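You operate a simulated robot arm through the tools that you are given. There is no shell and no other tool.

Carry out the task below with a simulated robot arm. There is one attempt and no reset: what you move stays moved.

TASK
Set the top stop from the green card and prove it.
Fine: run the shutter up to that stop, down again, then switch the socket off; leave the low-limit knob.

Only the result counts: the job must be done as asked and must still hold three seconds after the hand-in. Knocking over, shifting, dropping, spilling or breaking anything else fails it.

THE ROBOT
A 7-joint arm with a two-finger gripper, fixed in place. Base frame: the origin is on the floor under the middle of its stand, x ahead of it, y to its left, z up. Readings come in mm, rad, newtons and seconds.
With the tool pointing down near the work surface it reaches from about 320 to 760 mm from the base axis. Its first joint turns from -2.496 to 2.496 rad. Payload 2.45 kg.
The TCP is the grasp point between the finger pads, 26 mm short of the fingertips. In the tool frame z runs along the fingers and y along their closing line. The gripper opens to 96 mm; its body begins 69 mm behind the TCP.
Orientation is that of the tool frame in the base frame, as a unit quaternion [x, y, z, w]. With the fingers straight down and closing along the base's y, the tool's x points along the base's -x, its y along +y and its z along -z.

THE INTERFACE
- The arm moves only by the tool apply_moves. Its argument "targets" is a list of rows, each an object of numbers (a shift or turn left out is 0, a gripper value left out holds the last): "fingers": the opening, from 0 (shut) to 1 (fully open); "dx", "dy", "dz": the shift along the base's x, y, z in mm; "wx", "wy", "wz": the turn, a rotation vector about the base's x, y, z in rad. In form: [{"fingers": .., "dx": .., "dy": .., "dz": .., "wx": .., "wy": .., "wz": ..}, ...]. A call has 1 to 20 rows; each row is the pose to reach, as a shift and turn from the pose commanded when the call began. Rows are played at 5 a second. More than 50 mm and 0.15 rad between two rows, or a gripper value outside its range, and nothing of the call is played. Where a pose cannot be reached the arm comes as near as it can. A force on the tool above 40 N (or 10 N above the force at the start of the call, whichever is more), or a blocked arm, ends the call early, and 0.2 s more pass. The fingers move at their own pace (about 50 mm/s each) and stop on an object; they squeeze with about 31 N. The grip force told is the motor's: it shows also when the fingers shut on nothing. Time passes only in rows, and 0.2 s behind the last, so rows that repeat a pose let the fingers close. The reply holds the time, the measured pose of the TCP, the force on the tool along the base axes, the opening and the grip force, in the units named above and with some noise, with the torque about the TCP (base axes, N m) and any sound that the robot's microphone picked up.
- Cameras (640 x 400 px; columns grow to the right, rows downward): "scene" is fixed at [48.1, 648.6, 1661.9]; the picture's right is [-0.72, -0.69, 0.00], its down [-0.43, 0.45, -0.79] and it looks along [0.54, -0.57, -0.62] (base axes); focal length 311 px, centre (320, 200). "wrist" rides on the gripper at [82, 3, -98] in the tool frame; the picture's right is [-0.04, 1.00, 0.00], its down [-0.73, -0.03, -0.68] and it looks along [-0.68, -0.03, 0.73] (tool axes); focal length 256 px, centre (320, 200). There is no depth. A picture from a camera that has moved, and an enlarged one, comes with that camera's place and axes in the base frame and with its lens.
- get_image(camera): a new picture of that camera. It takes no simulated time.
- lift_body(by): slides the trunk up (or, below 0, down) by that many mm; the arm rides with it, the base frame stays. It gives what a move gives, with no picture.
- zoom(camera, box): a new picture of the part [left, top, right, bottom] of that camera's present view, enlarged. It takes no simulated time.
- sign_off(): hands the job in; it is judged then, once.

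Nothing tells you positions but the pictures and the camera data. Unless the task says otherwise, let go and move clear before handing in.

The tools are called after "Emit:" as name(argument=value, ...) on one line, values as JSON. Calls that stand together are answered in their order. apply_moves: Moves the arm, as the interface text tells. Its arguments: {"type":"object","properties":{"targets":{"type":"array","items":{"type":"object","properties":{"fingers":{"type":"number"},"dx":{"type":"number"},"dy":{"type":"number"},"dz":{"type":"number"},"wx":{"type":"number"},"wy":{"type":"number"},"wz":{"type":"number"}}}}},"required":["targets"]} The other tools are called the same way: lift_body (by) moves the trunk up or down; get_image (camera) takes a picture; zoom (camera, box) takes an enlarged picture of a part of a camera's view; sign_off () hands the job in.

At the start:

```text
time_s: 0.0
tcp_pos: [395.1, -92.6, 1197.0]
tool_rot: [-0.001, 1.0, 0.0, 0.0]
contact_force: [-0.6, -0.2, 0.0]
torque: [-0.04, -0.02, 0.02]
gripper_width: 96.2
gripper_force: 0.1
trunk travel left (down, up): [-575.0, 65.0]
```

scene: 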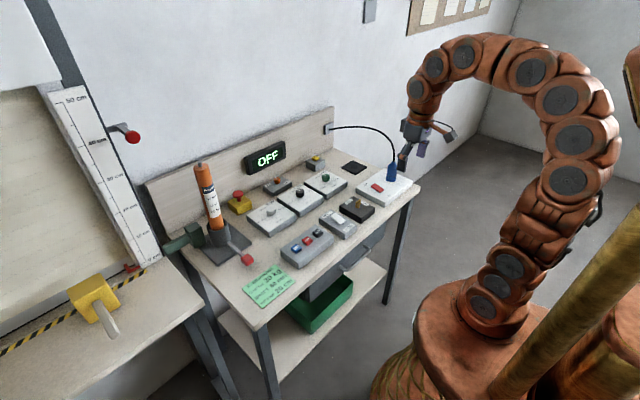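
wrist: 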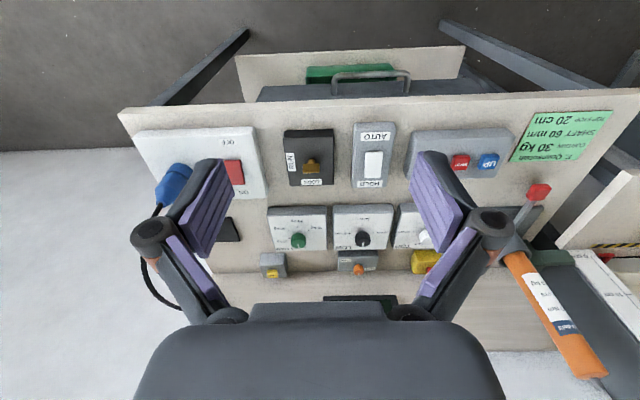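

I see a bench with a control panel, a green card, a shutter with a scale on the left, and a socket with a red switch on the right. I'll zoom in to read the labels and the card.

Emit:
zoom(camera="scene", box=[230, 250, 310, 310])

Emit:
zoom(camera="scene", box=[220, 140, 420, 280])

Emit:
zoom(camera="wrist", box=[110, 110, 430, 310])

Emit:
zoom(camera="wrist", box=[320, 90, 640, 290])

Emit:
zoom(camera="scene", box=[0, 60, 240, 340])

```text
6.67 times, centred on (270, 280) of scene
camera zoom: at [48.1, 648.6, 1661.9], right [-0.72, -0.69, 0.0], down [-0.43, 0.45, -0.79], along [0.54, -0.57, -0.62], focal length 2072 px, centre (653, -333)
```

zoom: 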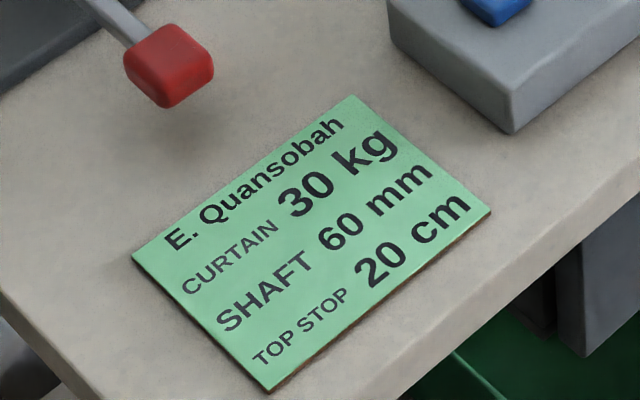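

```text
2.86 times, centred on (320, 210) of scene
camera zoom: at [48.1, 648.6, 1661.9], right [-0.72, -0.69, 0.0], down [-0.43, 0.45, -0.79], along [0.54, -0.57, -0.62], focal length 888 px, centre (320, 171)
```

zoom: 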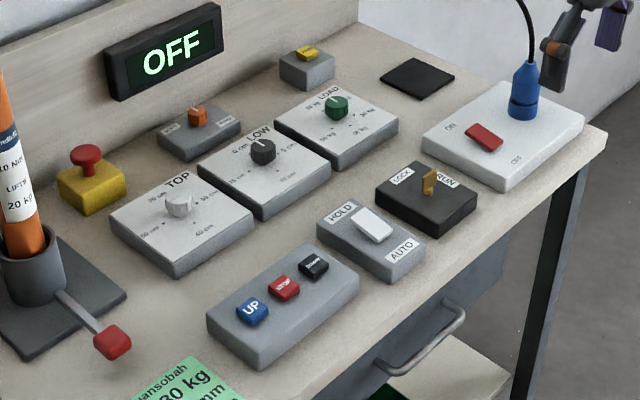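

```text
2.00 times, centred on (270, 210) of wrist
camera zoom: at [312.6, -89.5, 1296.2], right [0.04, 1.0, 0.0], down [0.73, -0.03, 0.68], along [0.68, -0.03, -0.73], focal length 512 px, centre (420, 180)
```

zoom: 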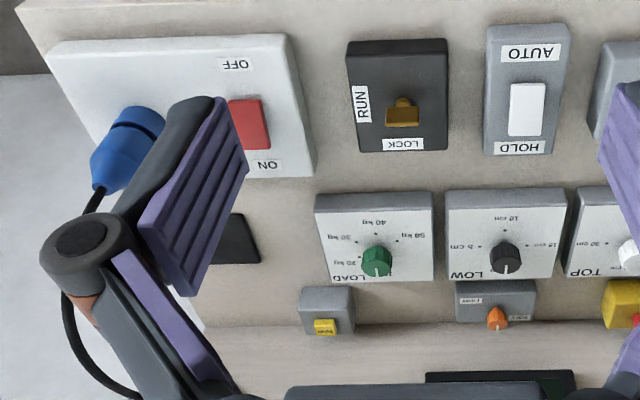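

```text
2.00 times, centred on (480, 190) of wrist
camera zoom: at [312.6, -89.5, 1296.2], right [0.04, 1.0, 0.0], down [0.73, -0.03, 0.68], along [0.68, -0.03, -0.73], focal length 512 px, centre (0, 220)
```

zoom: 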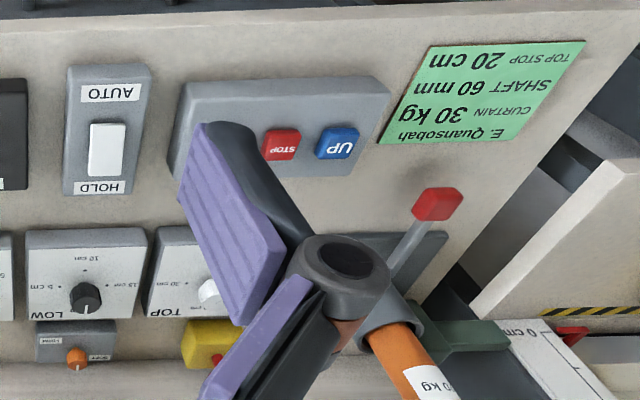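

```text
1.43 times, centred on (120, 200) of scene
camera zoom: at [48.1, 648.6, 1661.9], right [-0.72, -0.69, 0.0], down [-0.43, 0.45, -0.79], along [0.54, -0.57, -0.62], focal length 444 px, centre (606, 200)
```

zoom: 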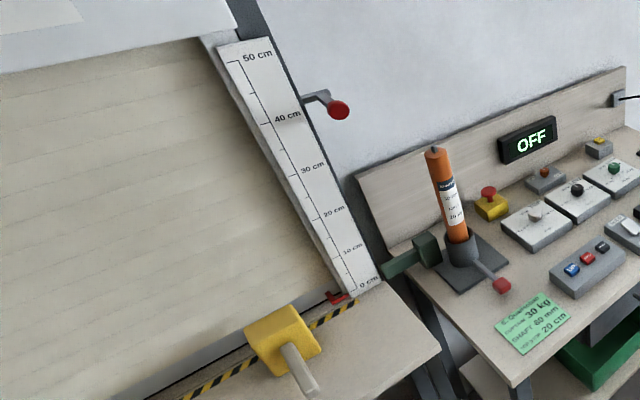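

The card says TOP STOP 20 cm (curtain 30 kg, shaft 60 mm). I'll look closer at each control before moving anything.

Emit:
zoom(camera="scene", box=[240, 190, 310, 240])

Emit:
zoom(camera="scene", box=[290, 150, 360, 200])

Emit:
zoom(camera="scene", box=[180, 150, 260, 270])

Emit:
zoom(camera="scene", box=[260, 165, 330, 215])

Emit:
zoom(camera="scene", box=[270, 190, 400, 280])

Emit:
zoom(camera="scene", box=[40, 230, 200, 340])

Emit:
zoom(camera="scene", box=[340, 0, 500, 100])

Emit:
zoom(camera="scene", box=[40, 80, 160, 280])

```text
8.00 times, centred on (275, 215) of scene
camera zoom: at [48.1, 648.6, 1661.9], right [-0.72, -0.69, 0.0], down [-0.43, 0.45, -0.79], along [0.54, -0.57, -0.62], focal length 2486 px, centre (680, 80)
```

zoom: 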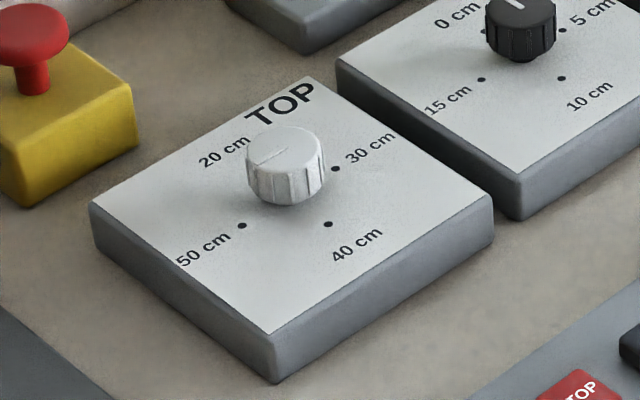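

```text
8.00 times, centred on (325, 175) of scene
camera zoom: at [48.1, 648.6, 1661.9], right [-0.72, -0.69, 0.0], down [-0.43, 0.45, -0.79], along [0.54, -0.57, -0.62], focal length 2486 px, centre (280, 400)
```

zoom: 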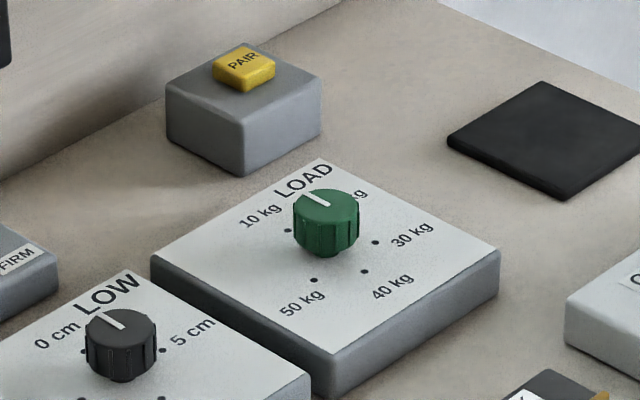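

```text
3.33 times, centred on (220, 210) of scene
camera zoom: at [48.1, 648.6, 1661.9], right [-0.72, -0.69, 0.0], down [-0.43, 0.45, -0.79], along [0.54, -0.57, -0.62], focal length 1036 px, centre (653, 167)
```

zoom: 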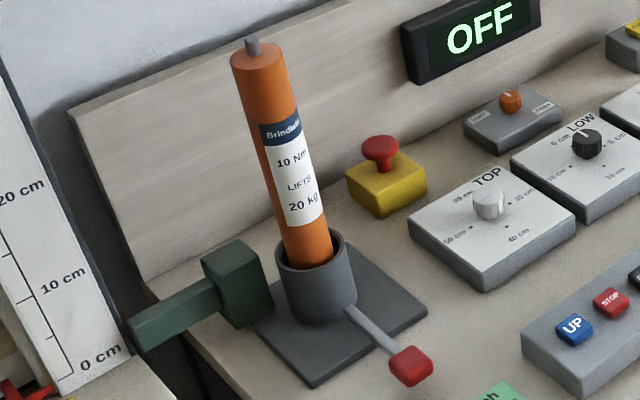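

```text
8.00 times, centred on (295, 190) of scene
camera zoom: at [48.1, 648.6, 1661.9], right [-0.72, -0.69, 0.0], down [-0.43, 0.45, -0.79], along [0.54, -0.57, -0.62], focal length 2486 px, centre (520, 280)
```

zoom: 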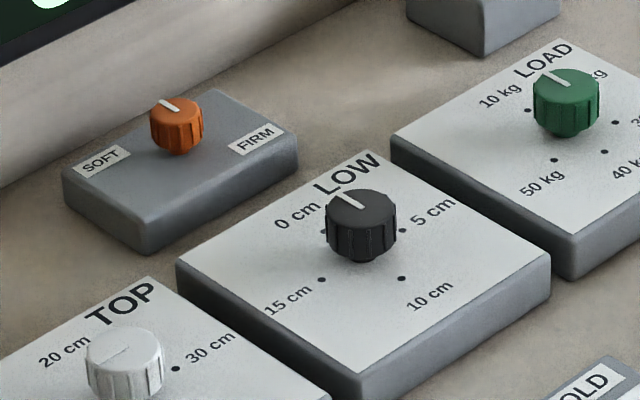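

```text
4.44 times, centred on (335, 235) of scene
camera zoom: at [48.1, 648.6, 1661.9], right [-0.72, -0.69, 0.0], down [-0.43, 0.45, -0.79], along [0.54, -0.57, -0.62], focal length 1381 px, centre (253, 44)
```

zoom: 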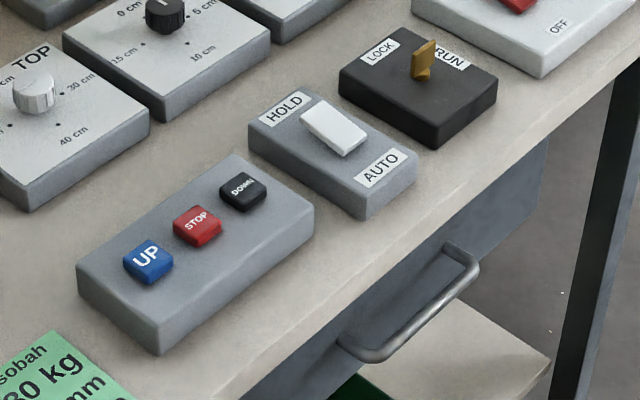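

```text
3.64 times, centred on (120, 285) of scene
camera zoom: at [48.1, 648.6, 1661.9], right [-0.72, -0.69, 0.0], down [-0.43, 0.45, -0.79], along [0.54, -0.57, -0.62], focal length 1130 px, centre (1047, -109)
```

zoom: 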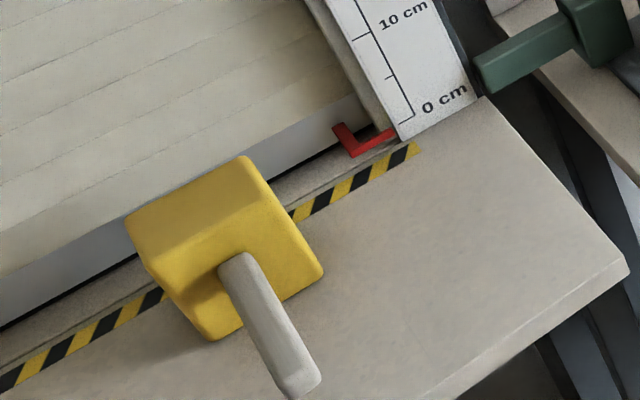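

```text
4.00 times, centred on (420, 50) of scene
camera zoom: at [48.1, 648.6, 1661.9], right [-0.72, -0.69, 0.0], down [-0.43, 0.45, -0.79], along [0.54, -0.57, -0.62], focal length 1243 px, centre (-80, 800)
```

zoom: 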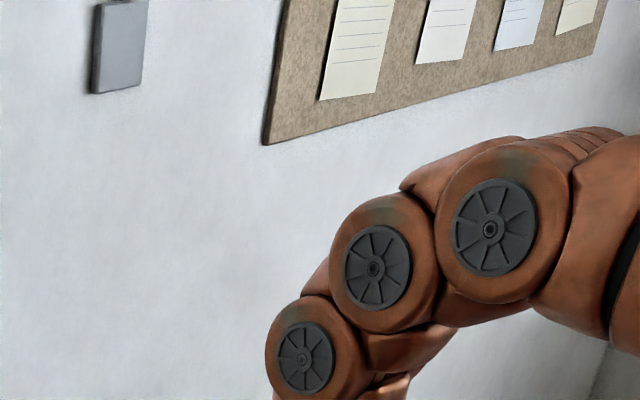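

```text
2.00 times, centred on (100, 180) of scene
camera zoom: at [48.1, 648.6, 1661.9], right [-0.72, -0.69, 0.0], down [-0.43, 0.45, -0.79], along [0.54, -0.57, -0.62], focal length 622 px, centre (760, 240)
```

zoom: 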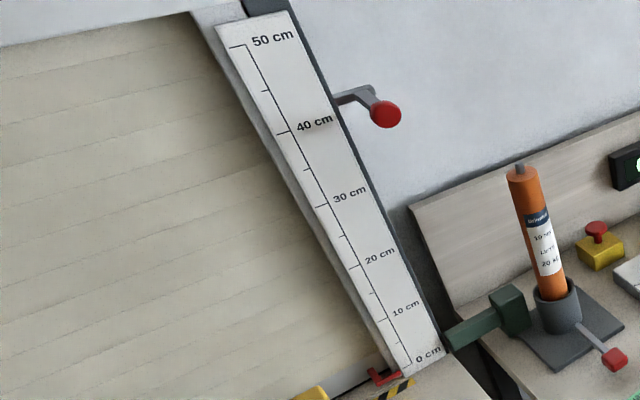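

The shutter control has several interlocks: a socket switch, key, HOLD/AUTO rocker, e-stop and dials. I estimate the bench top at about z=870 mm and the dials near x=780. I'll move the wrist camera to a free-air viewpoint to read everything first.

Emit:
apply_moves(targets=[{"dx": 10, "dy": 40, "dz": 0, "fingers": 1}, {"dx": 20, "dy": 80}, {"dx": 30, "dy": 120}, {"dx": 40, "dy": 160}, {"dx": 40, "dy": 200}, {"dx": 40, "dy": 200}])

Emit:
get_image(camera="wrist")

```text
time_s: 1.4
tcp_pos: [434.5, 106.4, 1194.5]
tool_rot: [-0.001, 1.0, 0.001, 0.001]
contact_force: [-0.2, 0.5, 0.0]
torque: [-0.03, 0.02, -0.02]
gripper_width: 96.0
gripper_force: 0.0
trunk travel left (down, up): [-575.0, 65.0]
```

```text
taken
camera wrist: at [352.1, 110.4, 1295.1], right [0.04, 1.0, 0.0], down [0.73, -0.03, 0.68], along [0.68, -0.03, -0.73], focal length 256 px, centre (320, 200)
```

wrist: 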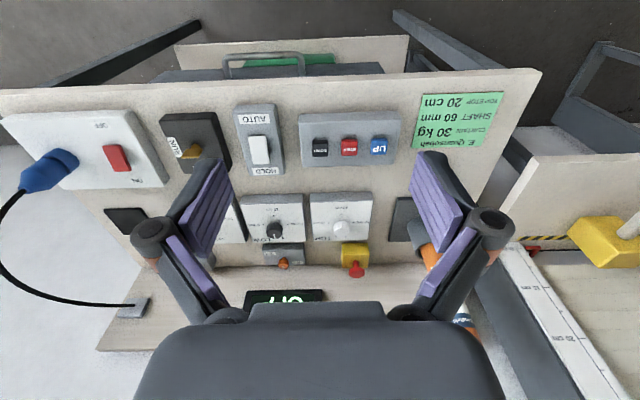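

The wrist view is inverted relative to the labels, but clear. I'll zoom in on the knob pointers, rockers, key and e-stop.

Emit:
zoom(camera="wrist", box=[230, 170, 390, 290])

Emit:
zoom(camera="wrist", box=[20, 90, 260, 250])

Emit:
zoom(camera="wrist", box=[220, 90, 420, 190])

Emit:
zoom(camera="wrist", box=[500, 190, 640, 290])

```text
3.33 times, centred on (310, 230) of wrist
camera zoom: at [352.1, 110.4, 1295.1], right [0.04, 1.0, 0.0], down [0.73, -0.03, 0.68], along [0.68, -0.03, -0.73], focal length 853 px, centre (353, 100)
```

zoom: 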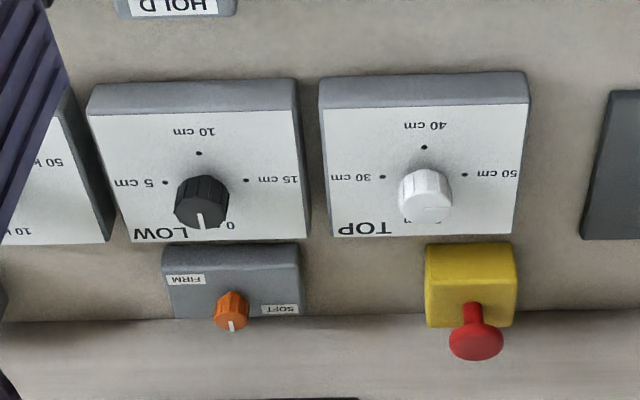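

```text
2.50 times, centred on (140, 170) of wrist
camera zoom: at [352.1, 110.4, 1295.1], right [0.04, 1.0, 0.0], down [0.73, -0.03, 0.68], along [0.68, -0.03, -0.73], focal length 640 px, centre (770, 275)
```

zoom: 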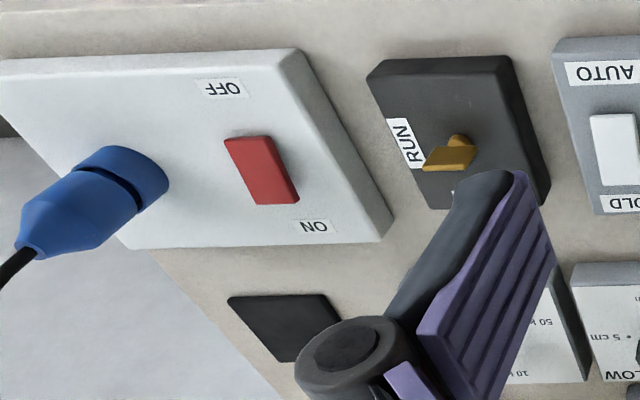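

```text
3.20 times, centred on (320, 140) of wrist
camera zoom: at [352.1, 110.4, 1295.1], right [0.04, 1.0, 0.0], down [0.73, -0.03, 0.68], along [0.68, -0.03, -0.73], focal length 819 px, centre (320, 392)
```

zoom: 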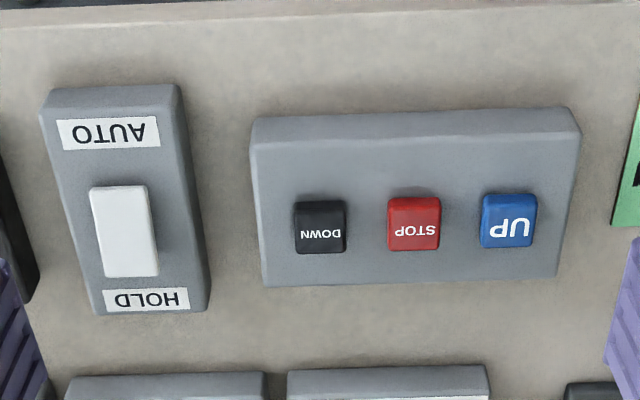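

```text
4.00 times, centred on (570, 240) of wrist
camera zoom: at [352.1, 110.4, 1295.1], right [0.04, 1.0, 0.0], down [0.73, -0.03, 0.68], along [0.68, -0.03, -0.73], focal length 1024 px, centre (-680, 40)
```

zoom: 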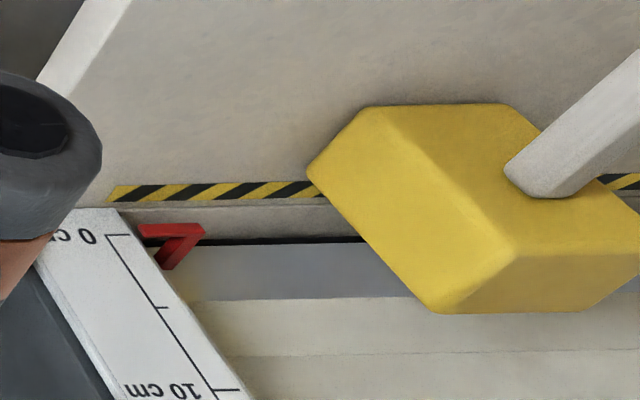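

The TOP pointer seems to point to 50 cm, LOW to 0 cm, and the display reads OFF. I'll move closer above the middle of the bench for a sharper look at the dials, key and rocker states.

Emit:
apply_moves(targets=[{"dx": 35, "dy": 0}, {"dx": 70, "dy": 10}, {"dx": 105, "dy": 20}, {"dx": 140, "dy": 30, "dz": -20}, {"dx": 165, "dy": 35, "dz": -50}, {"dx": 165, "dy": 35, "dz": -80}, {"dx": 165, "dy": 35, "dz": -80}])

Emit:
get_image(camera="wrist")

Emit:
get_image(camera="scene")

```text
time_s: 3.0
tcp_pos: [599.4, 141.6, 1119.1]
tool_rot: [-0.001, 1.0, 0.0, 0.001]
contact_force: [-1.6, 0.2, -0.4]
torque: [-0.02, 0.01, -0.02]
gripper_width: 96.3
gripper_force: 0.0
trunk travel left (down, up): [-575.0, 65.0]
```

```text
taken
camera wrist: at [517.9, 146.2, 1218.1], right [0.04, 1.0, 0.0], down [0.73, -0.03, 0.68], along [0.68, -0.03, -0.73], focal length 256 px, centre (320, 200)
```

wrist: 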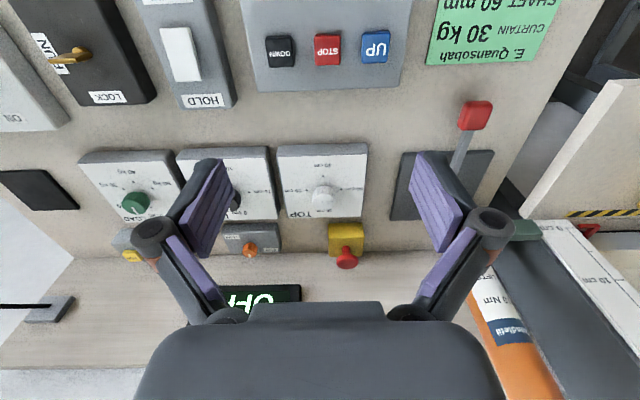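

```text
taken
```

scene: 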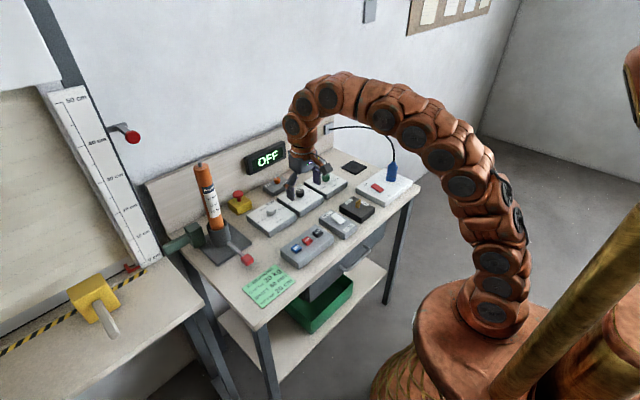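

Emit:
zoom(camera="wrist", box=[170, 130, 390, 270])

Emit:
zoom(camera="wrist", box=[0, 0, 240, 150])

Emit:
zoom(camera="wrist", box=[380, 90, 640, 260])

Emit:
zoom(camera="wrist", box=[70, 130, 230, 250])

```text
2.86 times, centred on (280, 200) of wrist
camera zoom: at [517.9, 146.2, 1218.1], right [0.04, 1.0, 0.0], down [0.73, -0.03, 0.68], along [0.68, -0.03, -0.73], focal length 731 px, centre (434, 200)
```

zoom: 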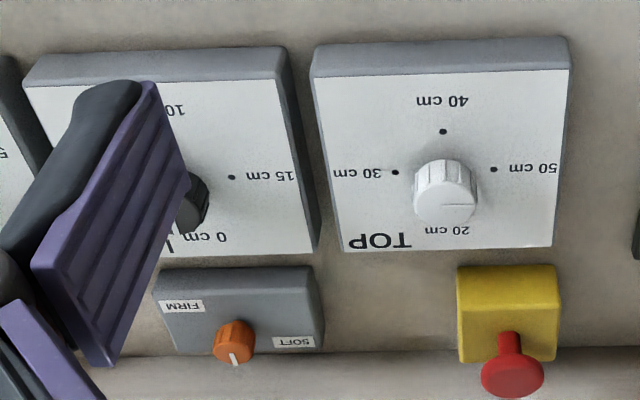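

```text
2.67 times, centred on (120, 75) of wrist
camera zoom: at [517.9, 146.2, 1218.1], right [0.04, 1.0, 0.0], down [0.73, -0.03, 0.68], along [0.68, -0.03, -0.73], focal length 683 px, centre (853, 533)
```

zoom: 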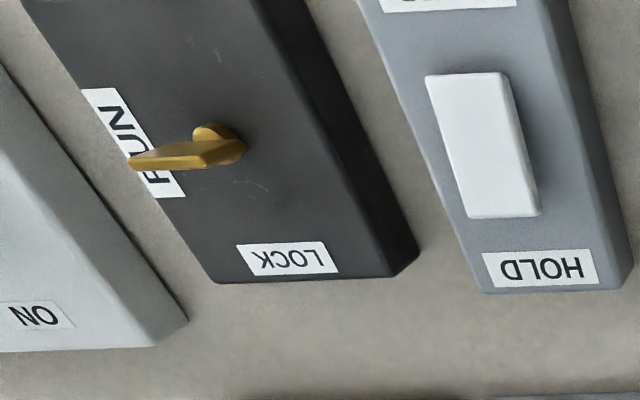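

```text
2.35 times, centred on (510, 175) of wrist
camera zoom: at [517.9, 146.2, 1218.1], right [0.04, 1.0, 0.0], down [0.73, -0.03, 0.68], along [0.68, -0.03, -0.73], focal length 602 px, centre (-127, 259)
```

zoom: 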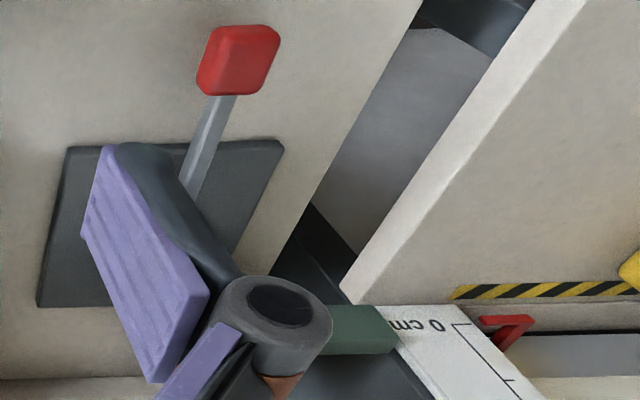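

```text
3.33 times, centred on (150, 190) of wrist
camera zoom: at [517.9, 146.2, 1218.1], right [0.04, 1.0, 0.0], down [0.73, -0.03, 0.68], along [0.68, -0.03, -0.73], focal length 853 px, centre (887, 233)
```

zoom: 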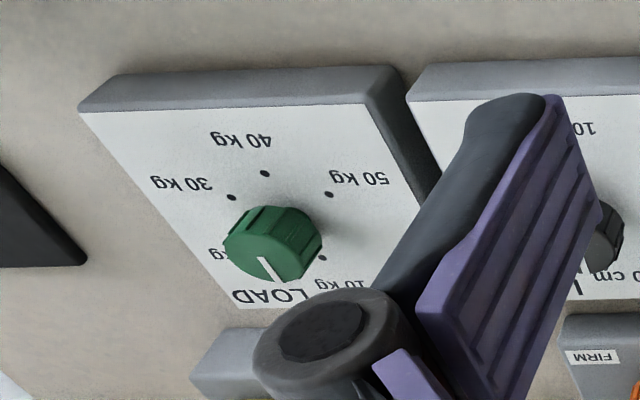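

TOP does point at 50 cm and the key looks turned to RUN. I place the socket rocker at about (591, -258, 914) with its ON end towards +x. I'll close the fingers and hover above it.

Emit:
apply_moves(targets=[{"dy": -40, "fingers": 0.0}, {"dy": -85}, {"dy": -130}, {"dy": -175}, {"dy": -220}, {"dy": -265}, {"dy": -310, "dz": -20}, {"dy": -350, "dz": -40}, {"dy": -390, "dz": -60}, {"dy": -390, "dz": -80}, {"dy": -390, "dz": -80}])

Emit:
get_image(camera="wrist")

Emit:
get_image(camera="scene")

```text
time_s: 5.4
tcp_pos: [598.0, -249.9, 1036.3]
tool_rot: [-0.001, 1.0, 0.0, 0.001]
contact_force: [-0.1, 0.2, -0.7]
torque: [0.01, 0.0, 0.01]
gripper_width: 0.0
gripper_force: 27.8
trunk travel left (down, up): [-575.0, 65.0]
```

```text
taken
camera wrist: at [517.0, -245.5, 1135.7], right [0.04, 1.0, 0.0], down [0.73, -0.03, 0.68], along [0.68, -0.03, -0.73], focal length 256 px, centre (320, 200)
```

wrist: 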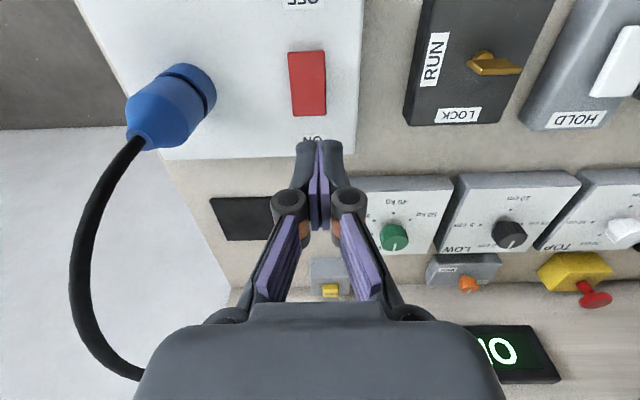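

```text
taken
```

scene: 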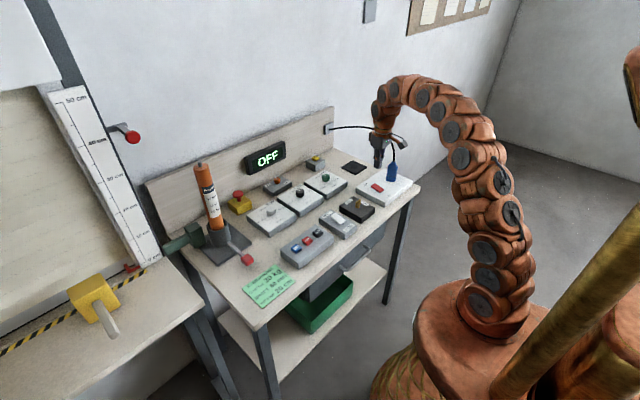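

I'm hovering near the socket. I'll zoom in to judge the rocker's tilt before pressing.

Emit:
zoom(camera="wrist", box=[240, 0, 380, 160])

Emit:
zoom(camera="scene", box=[330, 150, 430, 220])

Emit:
zoom(camera="wrist", box=[400, 0, 640, 150])

```text
2.50 times, centred on (310, 80) of wrist
camera zoom: at [517.0, -245.5, 1135.7], right [0.04, 1.0, 0.0], down [0.73, -0.03, 0.68], along [0.68, -0.03, -0.73], focal length 640 px, centre (345, 500)
```

zoom: 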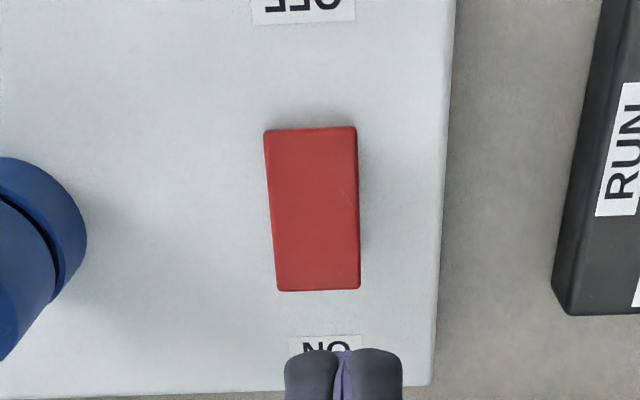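

```text
5.71 times, centred on (380, 185) of scene
camera zoom: at [48.1, 648.6, 1661.9], right [-0.72, -0.69, 0.0], down [-0.43, 0.45, -0.79], along [0.54, -0.57, -0.62], focal length 1776 px, centre (-23, 286)
```

zoom: 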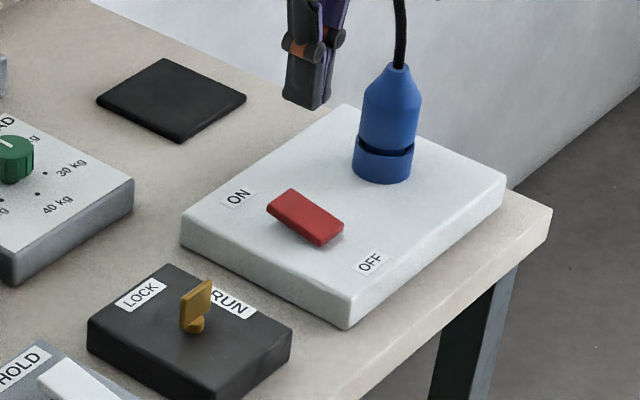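

```text
2.67 times, centred on (520, 75) of wrist
camera zoom: at [517.0, -245.5, 1135.7], right [0.04, 1.0, 0.0], down [0.73, -0.03, 0.68], along [0.68, -0.03, -0.73], focal length 683 px, centre (-213, 533)
```

zoom: 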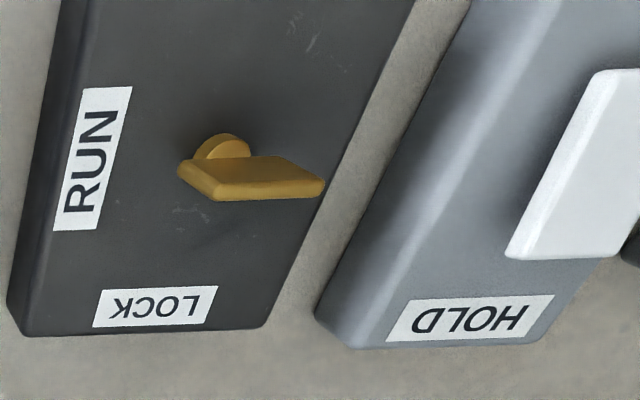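

The key is across towards RUN and the socket rocker's ON end (+x) stands proud, so it is off. I'll press its ON end with the closed fingertips, slowly.

Emit:
apply_moves(targets=[{"dx": 11, "dy": -9, "dz": -30, "fingers": 0}, {"dx": 11, "dy": -9, "dz": -60}, {"dx": 11, "dy": -9, "dz": -80}, {"dx": 11, "dy": -9, "dz": -84}, {"dx": 11, "dy": -9, "dz": -88}, {"dx": 11, "dy": -9, "dz": -91}, {"dx": 11, "dy": -9, "dz": -94}, {"dx": 11, "dy": -9, "dz": -97}, {"dx": 11, "dy": -9, "dz": -100}, {"dx": 11, "dy": -9, "dz": -103}])

Emit:
get_image(camera="wrist")

Emit:
get_image(camera="scene")

```text
time_s: 7.6
tcp_pos: [611.5, -258.1, 938.8]
tool_rot: [-0.001, 1.0, -0.002, 0.004]
contact_force: [-4.0, 3.3, 21.1]
torque: [0.12, 0.33, -0.05]
gripper_width: 5.9
gripper_force: 28.9
trunk travel left (down, up): [-575.0, 65.0]
stopped in row 10: the force on the tool passed its limit at 44 N (the readings are from after the stop); the commanded pose is now the measured one
```

```text
taken
camera wrist: at [529.2, -253.2, 1037.5], right [0.04, 1.0, 0.0], down [0.73, -0.03, 0.69], along [0.68, -0.03, -0.73], focal length 256 px, centre (320, 200)
```

wrist: 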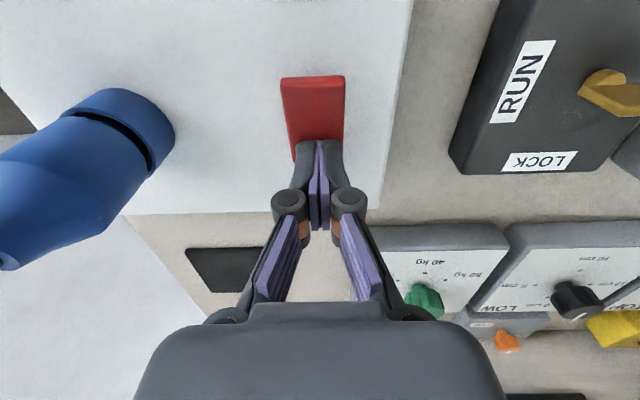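

```text
taken
```

scene: 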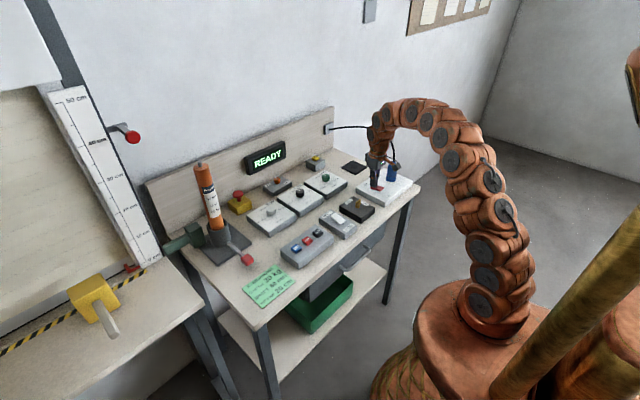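

The display now reads READY, so the socket is on. Next I'll lift clear, travel over to the TOP knob at about (785, 141), and open the fingers part-way.

Emit:
apply_moves(targets=[{"dz": 40, "fingers": 0}, {"dz": 85}, {"dz": 125}, {"dx": 15, "dy": 40, "dz": 130}, {"dx": 30, "dy": 85, "dz": 130}, {"dx": 45, "dy": 130, "dz": 130}, {"dx": 60, "dy": 175, "dz": 130}, {"dx": 75, "dy": 220, "dz": 130}, {"dx": 90, "dy": 265, "dz": 130}, {"dx": 105, "dy": 310, "dz": 130}, {"dx": 120, "dy": 355, "dz": 130}, {"dx": 130, "dy": 400, "dz": 130, "fingers": 0.6}, {"dx": 130, "dy": 400, "dz": 130}])

Emit:
get_image(camera="wrist")

Emit:
get_image(camera="scene")

```text
time_s: 10.4
tcp_pos: [729.9, 133.0, 1059.5]
tool_rot: [0.0, 1.0, 0.0, 0.003]
contact_force: [-0.1, 0.0, 0.1]
torque: [-0.01, 0.01, -0.02]
gripper_width: 53.8
gripper_force: 0.1
out of reach, approached as far as the arm can: row 12, 13
trunk travel left (down, up): [-575.0, 65.0]
```

```text
taken
camera wrist: at [647.0, 138.2, 1158.5], right [0.04, 1.0, 0.0], down [0.73, -0.03, 0.68], along [0.68, -0.03, -0.73], focal length 256 px, centre (320, 200)
```

wrist: 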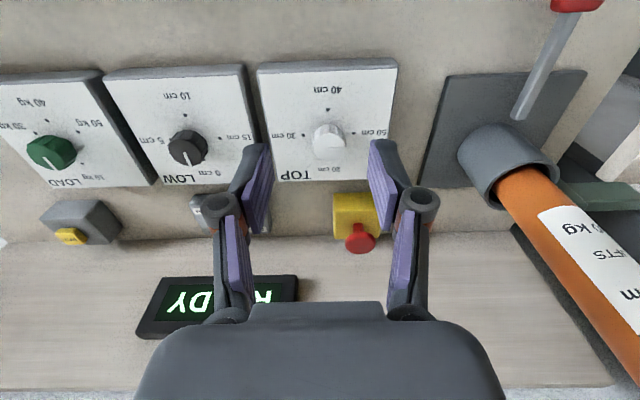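

```text
taken
```

scene: 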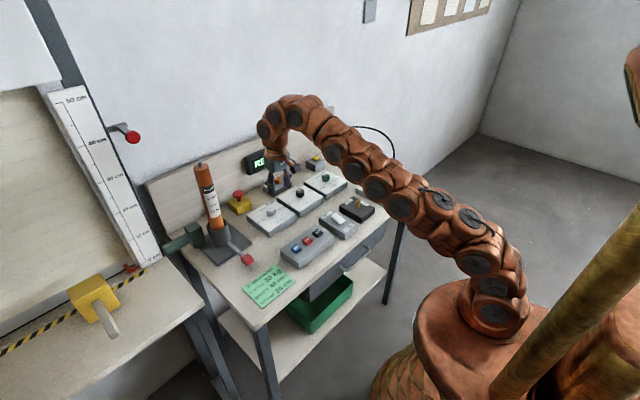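

The straight-down reach ends near x=730, short of the knob at about x=783, so I'll tilt the tool forward to extend it. First I'll zoom in to size the knob and check the tube clearance.

Emit:
zoom(camera="wrist", box=[250, 50, 410, 190])

Emit:
zoom(camera="scene", box=[180, 140, 320, 260])

```text
2.86 times, centred on (330, 120) of wrist
camera zoom: at [647.0, 138.2, 1158.5], right [0.04, 1.0, 0.0], down [0.73, -0.03, 0.68], along [0.68, -0.03, -0.73], focal length 731 px, centre (291, 429)
```

zoom: 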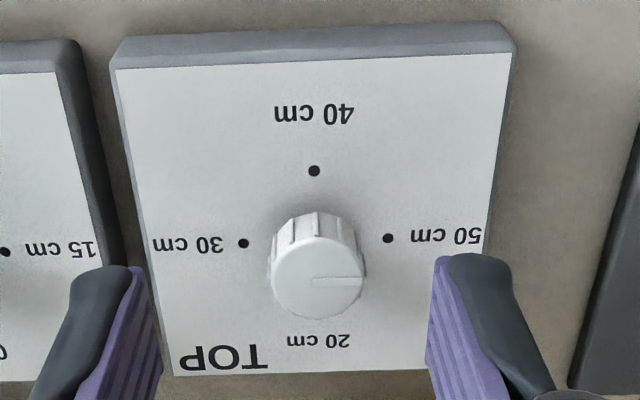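

```text
3.33 times, centred on (250, 200) of scene
camera zoom: at [48.1, 648.6, 1661.9], right [-0.72, -0.69, 0.0], down [-0.43, 0.45, -0.79], along [0.54, -0.57, -0.62], focal length 1036 px, centre (553, 200)
```

zoom: 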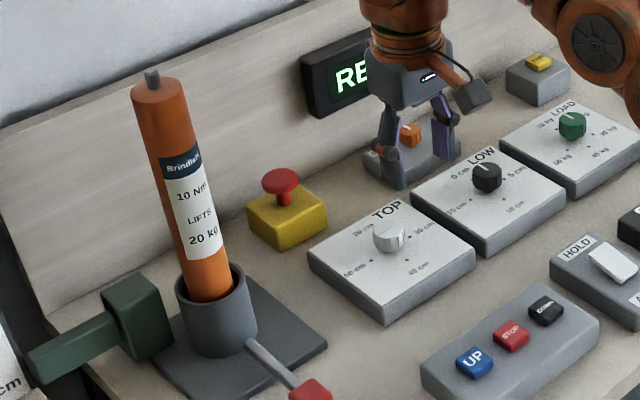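

The knob top is at about z=933 and the panel at about z=907; the knob is 32 mm wide, centred near (784, 142). I'll back off slightly and tilt the tool forward about 0.45 rad, then check the pose.

Emit:
apply_moves(targets=[{"dx": -20, "wy": -0.1, "fingers": 0.6}, {"dx": -35, "wy": -0.2}, {"dx": -35, "wy": -0.3}, {"dx": -35, "wy": -0.4}, {"dx": -35, "wy": -0.45}, {"dx": -35, "wy": -0.45}])

```text
time_s: 11.8
tcp_pos: [691.3, 134.3, 1058.2]
tool_rot: [-0.001, 0.974, -0.002, 0.226]
contact_force: [0.1, 0.8, 0.9]
torque: [0.02, 0.0, 0.0]
gripper_width: 57.6
gripper_force: 0.1
trunk travel left (down, up): [-575.0, 65.0]
```

The tilt is set. Now I'll go to a hover above the knob and check reach.

Emit:
apply_moves(targets=[{"dx": 30, "dy": 4, "dz": -20, "fingers": 0.6}, {"dx": 60, "dy": 8, "dz": -40}, {"dx": 87, "dy": 8, "dz": -58}, {"dx": 87, "dy": 8, "dz": -58}])

Emit:
get_image(camera="wrist")

Emit:
get_image(camera="scene")

```text
time_s: 12.8
tcp_pos: [777.6, 139.8, 999.7]
tool_rot: [-0.001, 0.974, -0.002, 0.225]
contact_force: [0.0, 0.3, -1.0]
torque: [-0.01, 0.0, -0.02]
gripper_width: 57.6
gripper_force: 0.1
trunk travel left (down, up): [-575.0, 65.0]
```

```text
taken
camera wrist: at [661.7, 144.6, 1052.5], right [0.04, 1.0, 0.01], down [0.36, -0.03, 0.93], along [0.93, -0.03, -0.36], focal length 256 px, centre (320, 200)
```

wrist: 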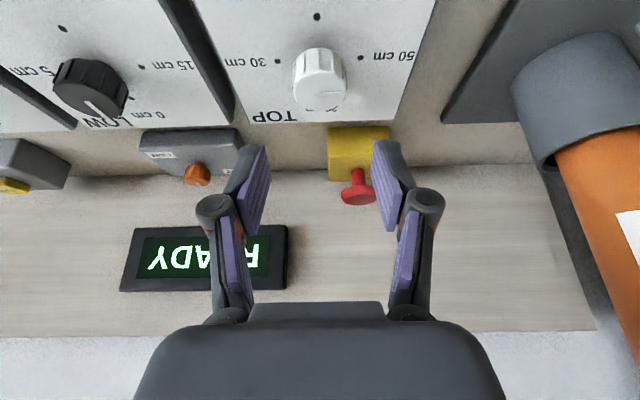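

```text
taken
```

scene: 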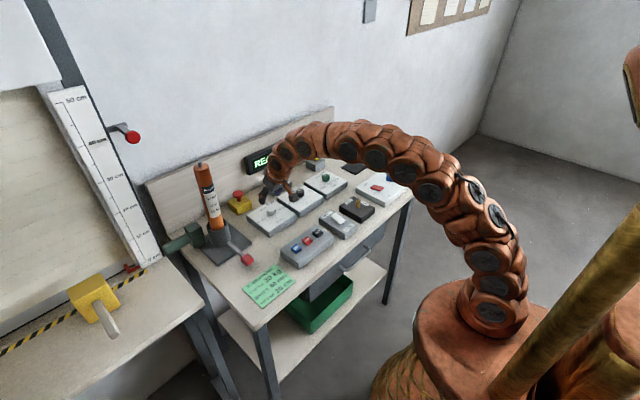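

Emit:
zoom(camera="wrist", box=[220, 0, 420, 140])

```text
2.86 times, centred on (320, 70) of wrist
camera zoom: at [661.7, 144.6, 1052.5], right [0.04, 1.0, 0.01], down [0.36, -0.03, 0.93], along [0.93, -0.03, -0.36], focal length 731 px, centre (320, 571)
```

zoom: 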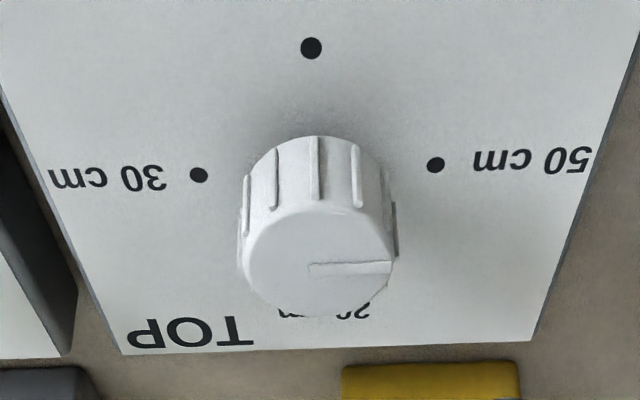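

The knob axis is confirmed at about (785, 142). I'll turn the hand −0.35 rad at hover, descend so the fingertips straddle the knob just above the panel, and check.

Emit:
apply_moves(targets=[{"dx": 0.5, "dy": 1, "wz": -0.12, "fingers": 0.6}, {"dx": 1, "dy": 3, "wz": -0.24}, {"dx": 1.6, "dy": 4, "wz": -0.35}, {"dx": 1.6, "dy": 4, "dz": -20, "wz": -0.35}, {"dx": 1.6, "dy": 4, "dz": -40, "wz": -0.35}, {"dx": 1.6, "dy": 4, "dz": -50, "wz": -0.35}, {"dx": 1.6, "dy": 4, "dz": -59, "wz": -0.35}, {"dx": 1.6, "dy": 4, "dz": -59, "wz": -0.35}])

Emit:
get_image(camera="wrist")

Emit:
zoom(camera="scene", box=[200, 150, 340, 250])

```text
time_s: 14.6
tcp_pos: [777.9, 147.1, 941.9]
tool_rot: [0.168, 0.959, -0.04, 0.223]
contact_force: [-0.3, 0.1, -0.5]
torque: [0.01, -0.01, -0.01]
gripper_width: 57.7
gripper_force: 0.1
trunk travel left (down, up): [-575.0, 65.0]
```

```text
taken
camera wrist: at [671.5, 190.5, 994.8], right [0.38, 0.93, 0.02], down [0.33, -0.15, 0.93], along [0.87, -0.35, -0.36], focal length 256 px, centre (320, 200)
```

wrist: 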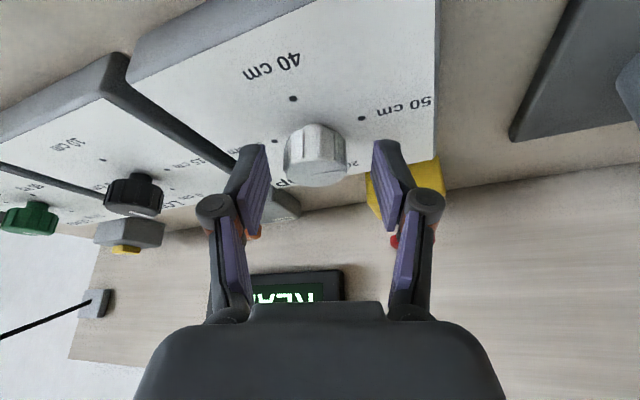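

```text
4.00 times, centred on (270, 200) of scene
camera zoom: at [48.1, 648.6, 1661.9], right [-0.72, -0.69, 0.0], down [-0.43, 0.45, -0.79], along [0.54, -0.57, -0.62], focal length 1243 px, centre (520, 200)
```

zoom: 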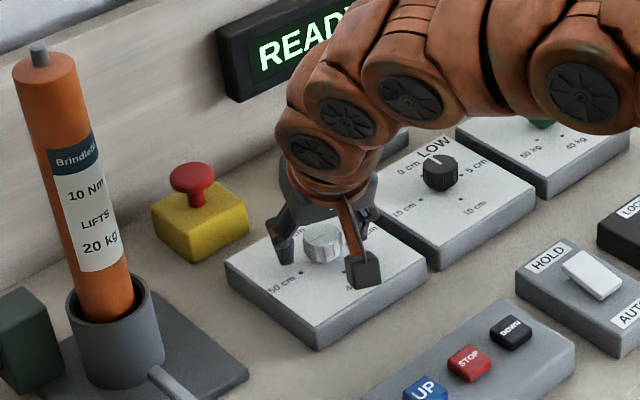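

The fingers straddle the knob, about 2.4 mm off-centre. I'll correct that and close.

Emit:
apply_moves(targets=[{"dx": -0.8, "dy": -2.3, "dz": -1.5, "fingers": 0.6}, {"dx": -0.8, "dy": -2.3, "dz": -1.5, "fingers": 0.0}, {"dx": -0.8, "dy": -2.3, "dz": -1.5}, {"dx": -0.8, "dy": -2.3, "dz": -1.5}, {"dx": -0.8, "dy": -2.3, "dz": -1.5}])

Emit:
get_image(camera="wrist")

```text
time_s: 15.8
tcp_pos: [779.8, 144.2, 940.3]
tool_rot: [0.169, 0.959, -0.04, 0.222]
contact_force: [1.6, 0.5, 0.0]
torque: [-0.04, -0.15, 0.0]
gripper_width: 33.4
gripper_force: 44.9
trunk travel left (down, up): [-575.0, 65.0]
```

```text
taken
camera wrist: at [671.0, 188.0, 993.1], right [0.38, 0.93, 0.02], down [0.33, -0.15, 0.93], along [0.87, -0.35, -0.36], focal length 256 px, centre (320, 200)
```

wrist: 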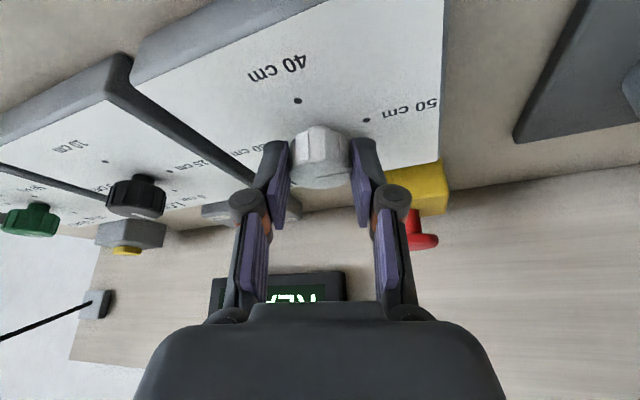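

Gripped at 33.4 mm, about the knob's diameter. Now I'll turn it counter-clockwise by about 90° (50→40), orbiting the wrist around the knob axis.

Emit:
apply_moves(targets=[{"dx": -0.2, "dy": -0.75, "wz": 0.13, "fingers": 0}, {"dx": -0.3, "dy": -1.5, "wz": 0.26}, {"dx": -0.4, "dy": -2.3, "wz": 0.39}, {"dx": -0.3, "dy": -3.1, "wz": 0.52}, {"dx": -0.1, "dy": -3.8, "wz": 0.65}, {"dx": 0.2, "dy": -4.6, "wz": 0.78}, {"dx": 0.55, "dy": -5.2, "wz": 0.91}, {"dx": 1.0, "dy": -5.9, "wz": 1.04}, {"dx": 1.5, "dy": -6.4, "wz": 1.17}, {"dx": 2.1, "dy": -6.9, "wz": 1.3}, {"dx": 2.8, "dy": -7.35, "wz": 1.43}, {"dx": 3.5, "dy": -7.7, "wz": 1.56}, {"dx": 3.5, "dy": -7.7, "wz": 1.56}])

Emit:
get_image(camera="wrist")

Emit:
zoom(camera="scene", box=[200, 130, 340, 250])

```text
time_s: 18.8
tcp_pos: [784.3, 131.5, 938.8]
tool_rot: [-0.554, 0.801, 0.125, 0.188]
contact_force: [9.6, -9.0, -2.1]
torque: [-0.71, -0.35, -0.09]
gripper_width: 33.4
gripper_force: 44.6
trunk travel left (down, up): [-575.0, 65.0]
stopped in row 13: the force on the tool passed its limit at 41 N (the readings are from after the stop); the commanded pose is now the measured one
```

```text
taken
camera wrist: at [740.0, 25.3, 993.1], right [-0.92, 0.39, 0.01], down [0.15, 0.33, 0.93], along [0.36, 0.86, -0.36], focal length 256 px, centre (320, 200)
```

wrist: 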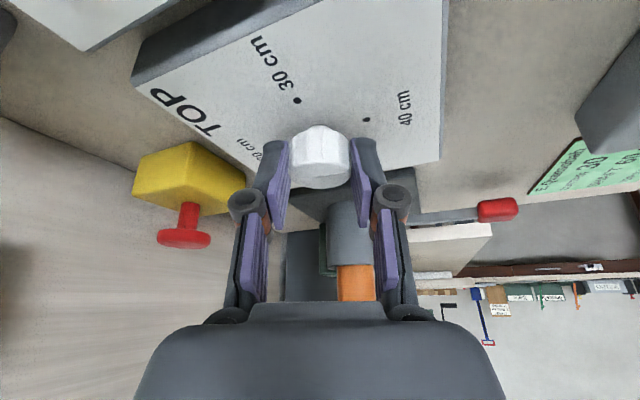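

```text
3.33 times, centred on (270, 190) of scene
camera zoom: at [48.1, 648.6, 1661.9], right [-0.72, -0.69, 0.0], down [-0.43, 0.45, -0.79], along [0.54, -0.57, -0.62], focal length 1036 px, centre (487, 233)
```

zoom: 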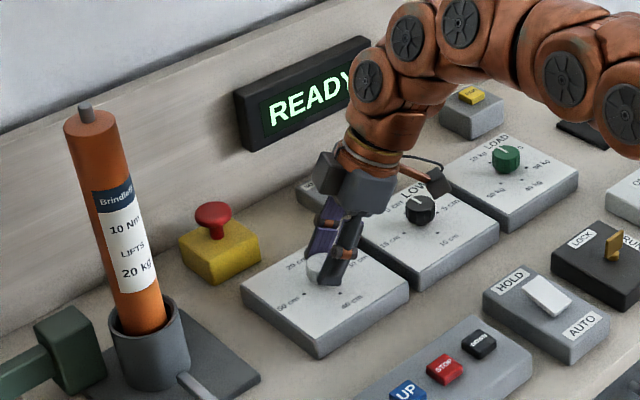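

The force limit tripped right at the end of the turn. I'll look at the knob's pointer now, then release.

Emit:
zoom(camera="wrist", box=[230, 60, 420, 220])

Emit:
apply_moves(targets=[{"fingers": 0.5}, {"fingers": 0.5}, {"dz": 10}, {"dz": 30}, {"dz": 55}, {"dz": 55}])

Emit:
get_image(camera="wrist")

Emit:
zoom(camera="scene", box=[220, 130, 340, 240])

```text
2.50 times, centred on (325, 140) of wrist
camera zoom: at [740.0, 25.3, 993.1], right [-0.92, 0.39, 0.01], down [0.15, 0.33, 0.93], along [0.36, 0.86, -0.36], focal length 640 px, centre (308, 350)
```

zoom: 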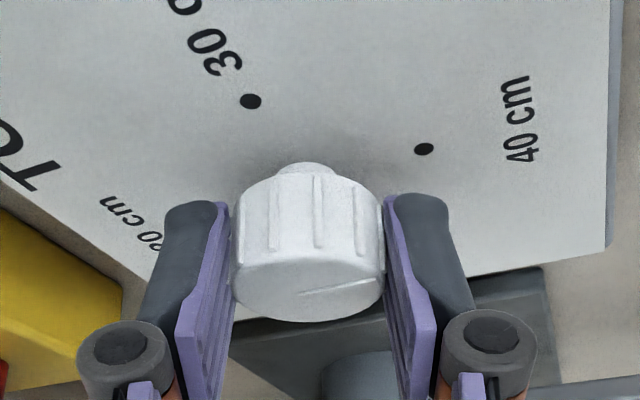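

```text
time_s: 20.2
tcp_pos: [784.2, 133.2, 995.6]
tool_rot: [-0.554, 0.801, 0.126, 0.189]
contact_force: [0.7, 0.2, 0.4]
torque: [0.04, -0.01, -0.02]
gripper_width: 48.0
gripper_force: 0.1
trunk travel left (down, up): [-575.0, 65.0]
```

```text
taken
camera wrist: at [739.5, 27.1, 1049.0], right [-0.92, 0.39, 0.01], down [0.15, 0.33, 0.93], along [0.36, 0.86, -0.36], focal length 256 px, centre (320, 200)
```

wrist: 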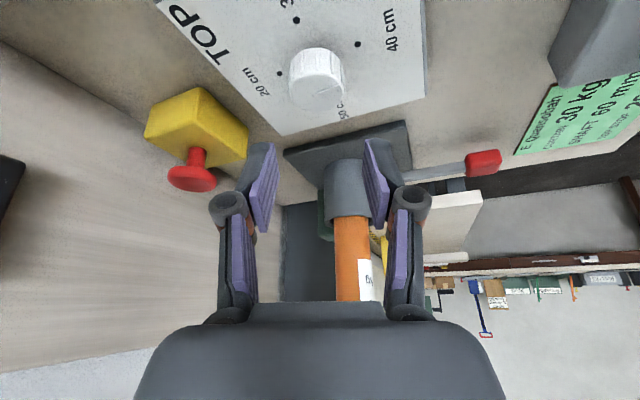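

```text
3.64 times, centred on (280, 185) of scene
camera zoom: at [48.1, 648.6, 1661.9], right [-0.72, -0.69, 0.0], down [-0.43, 0.45, -0.79], along [0.54, -0.57, -0.62], focal length 1130 px, centre (466, 254)
```

zoom: 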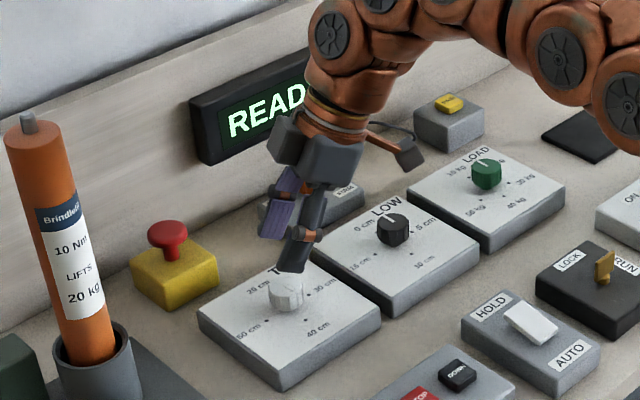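

Emit:
zoom(camera="wrist", box=[240, 0, 440, 140])

```text
2.86 times, centred on (340, 70) of wrist
camera zoom: at [739.5, 27.1, 1049.0], right [-0.92, 0.39, 0.01], down [0.15, 0.33, 0.93], along [0.36, 0.86, -0.36], focal length 731 px, centre (263, 571)
```

zoom: 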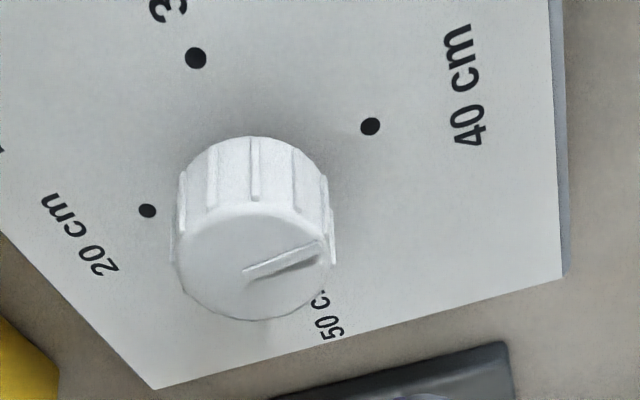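

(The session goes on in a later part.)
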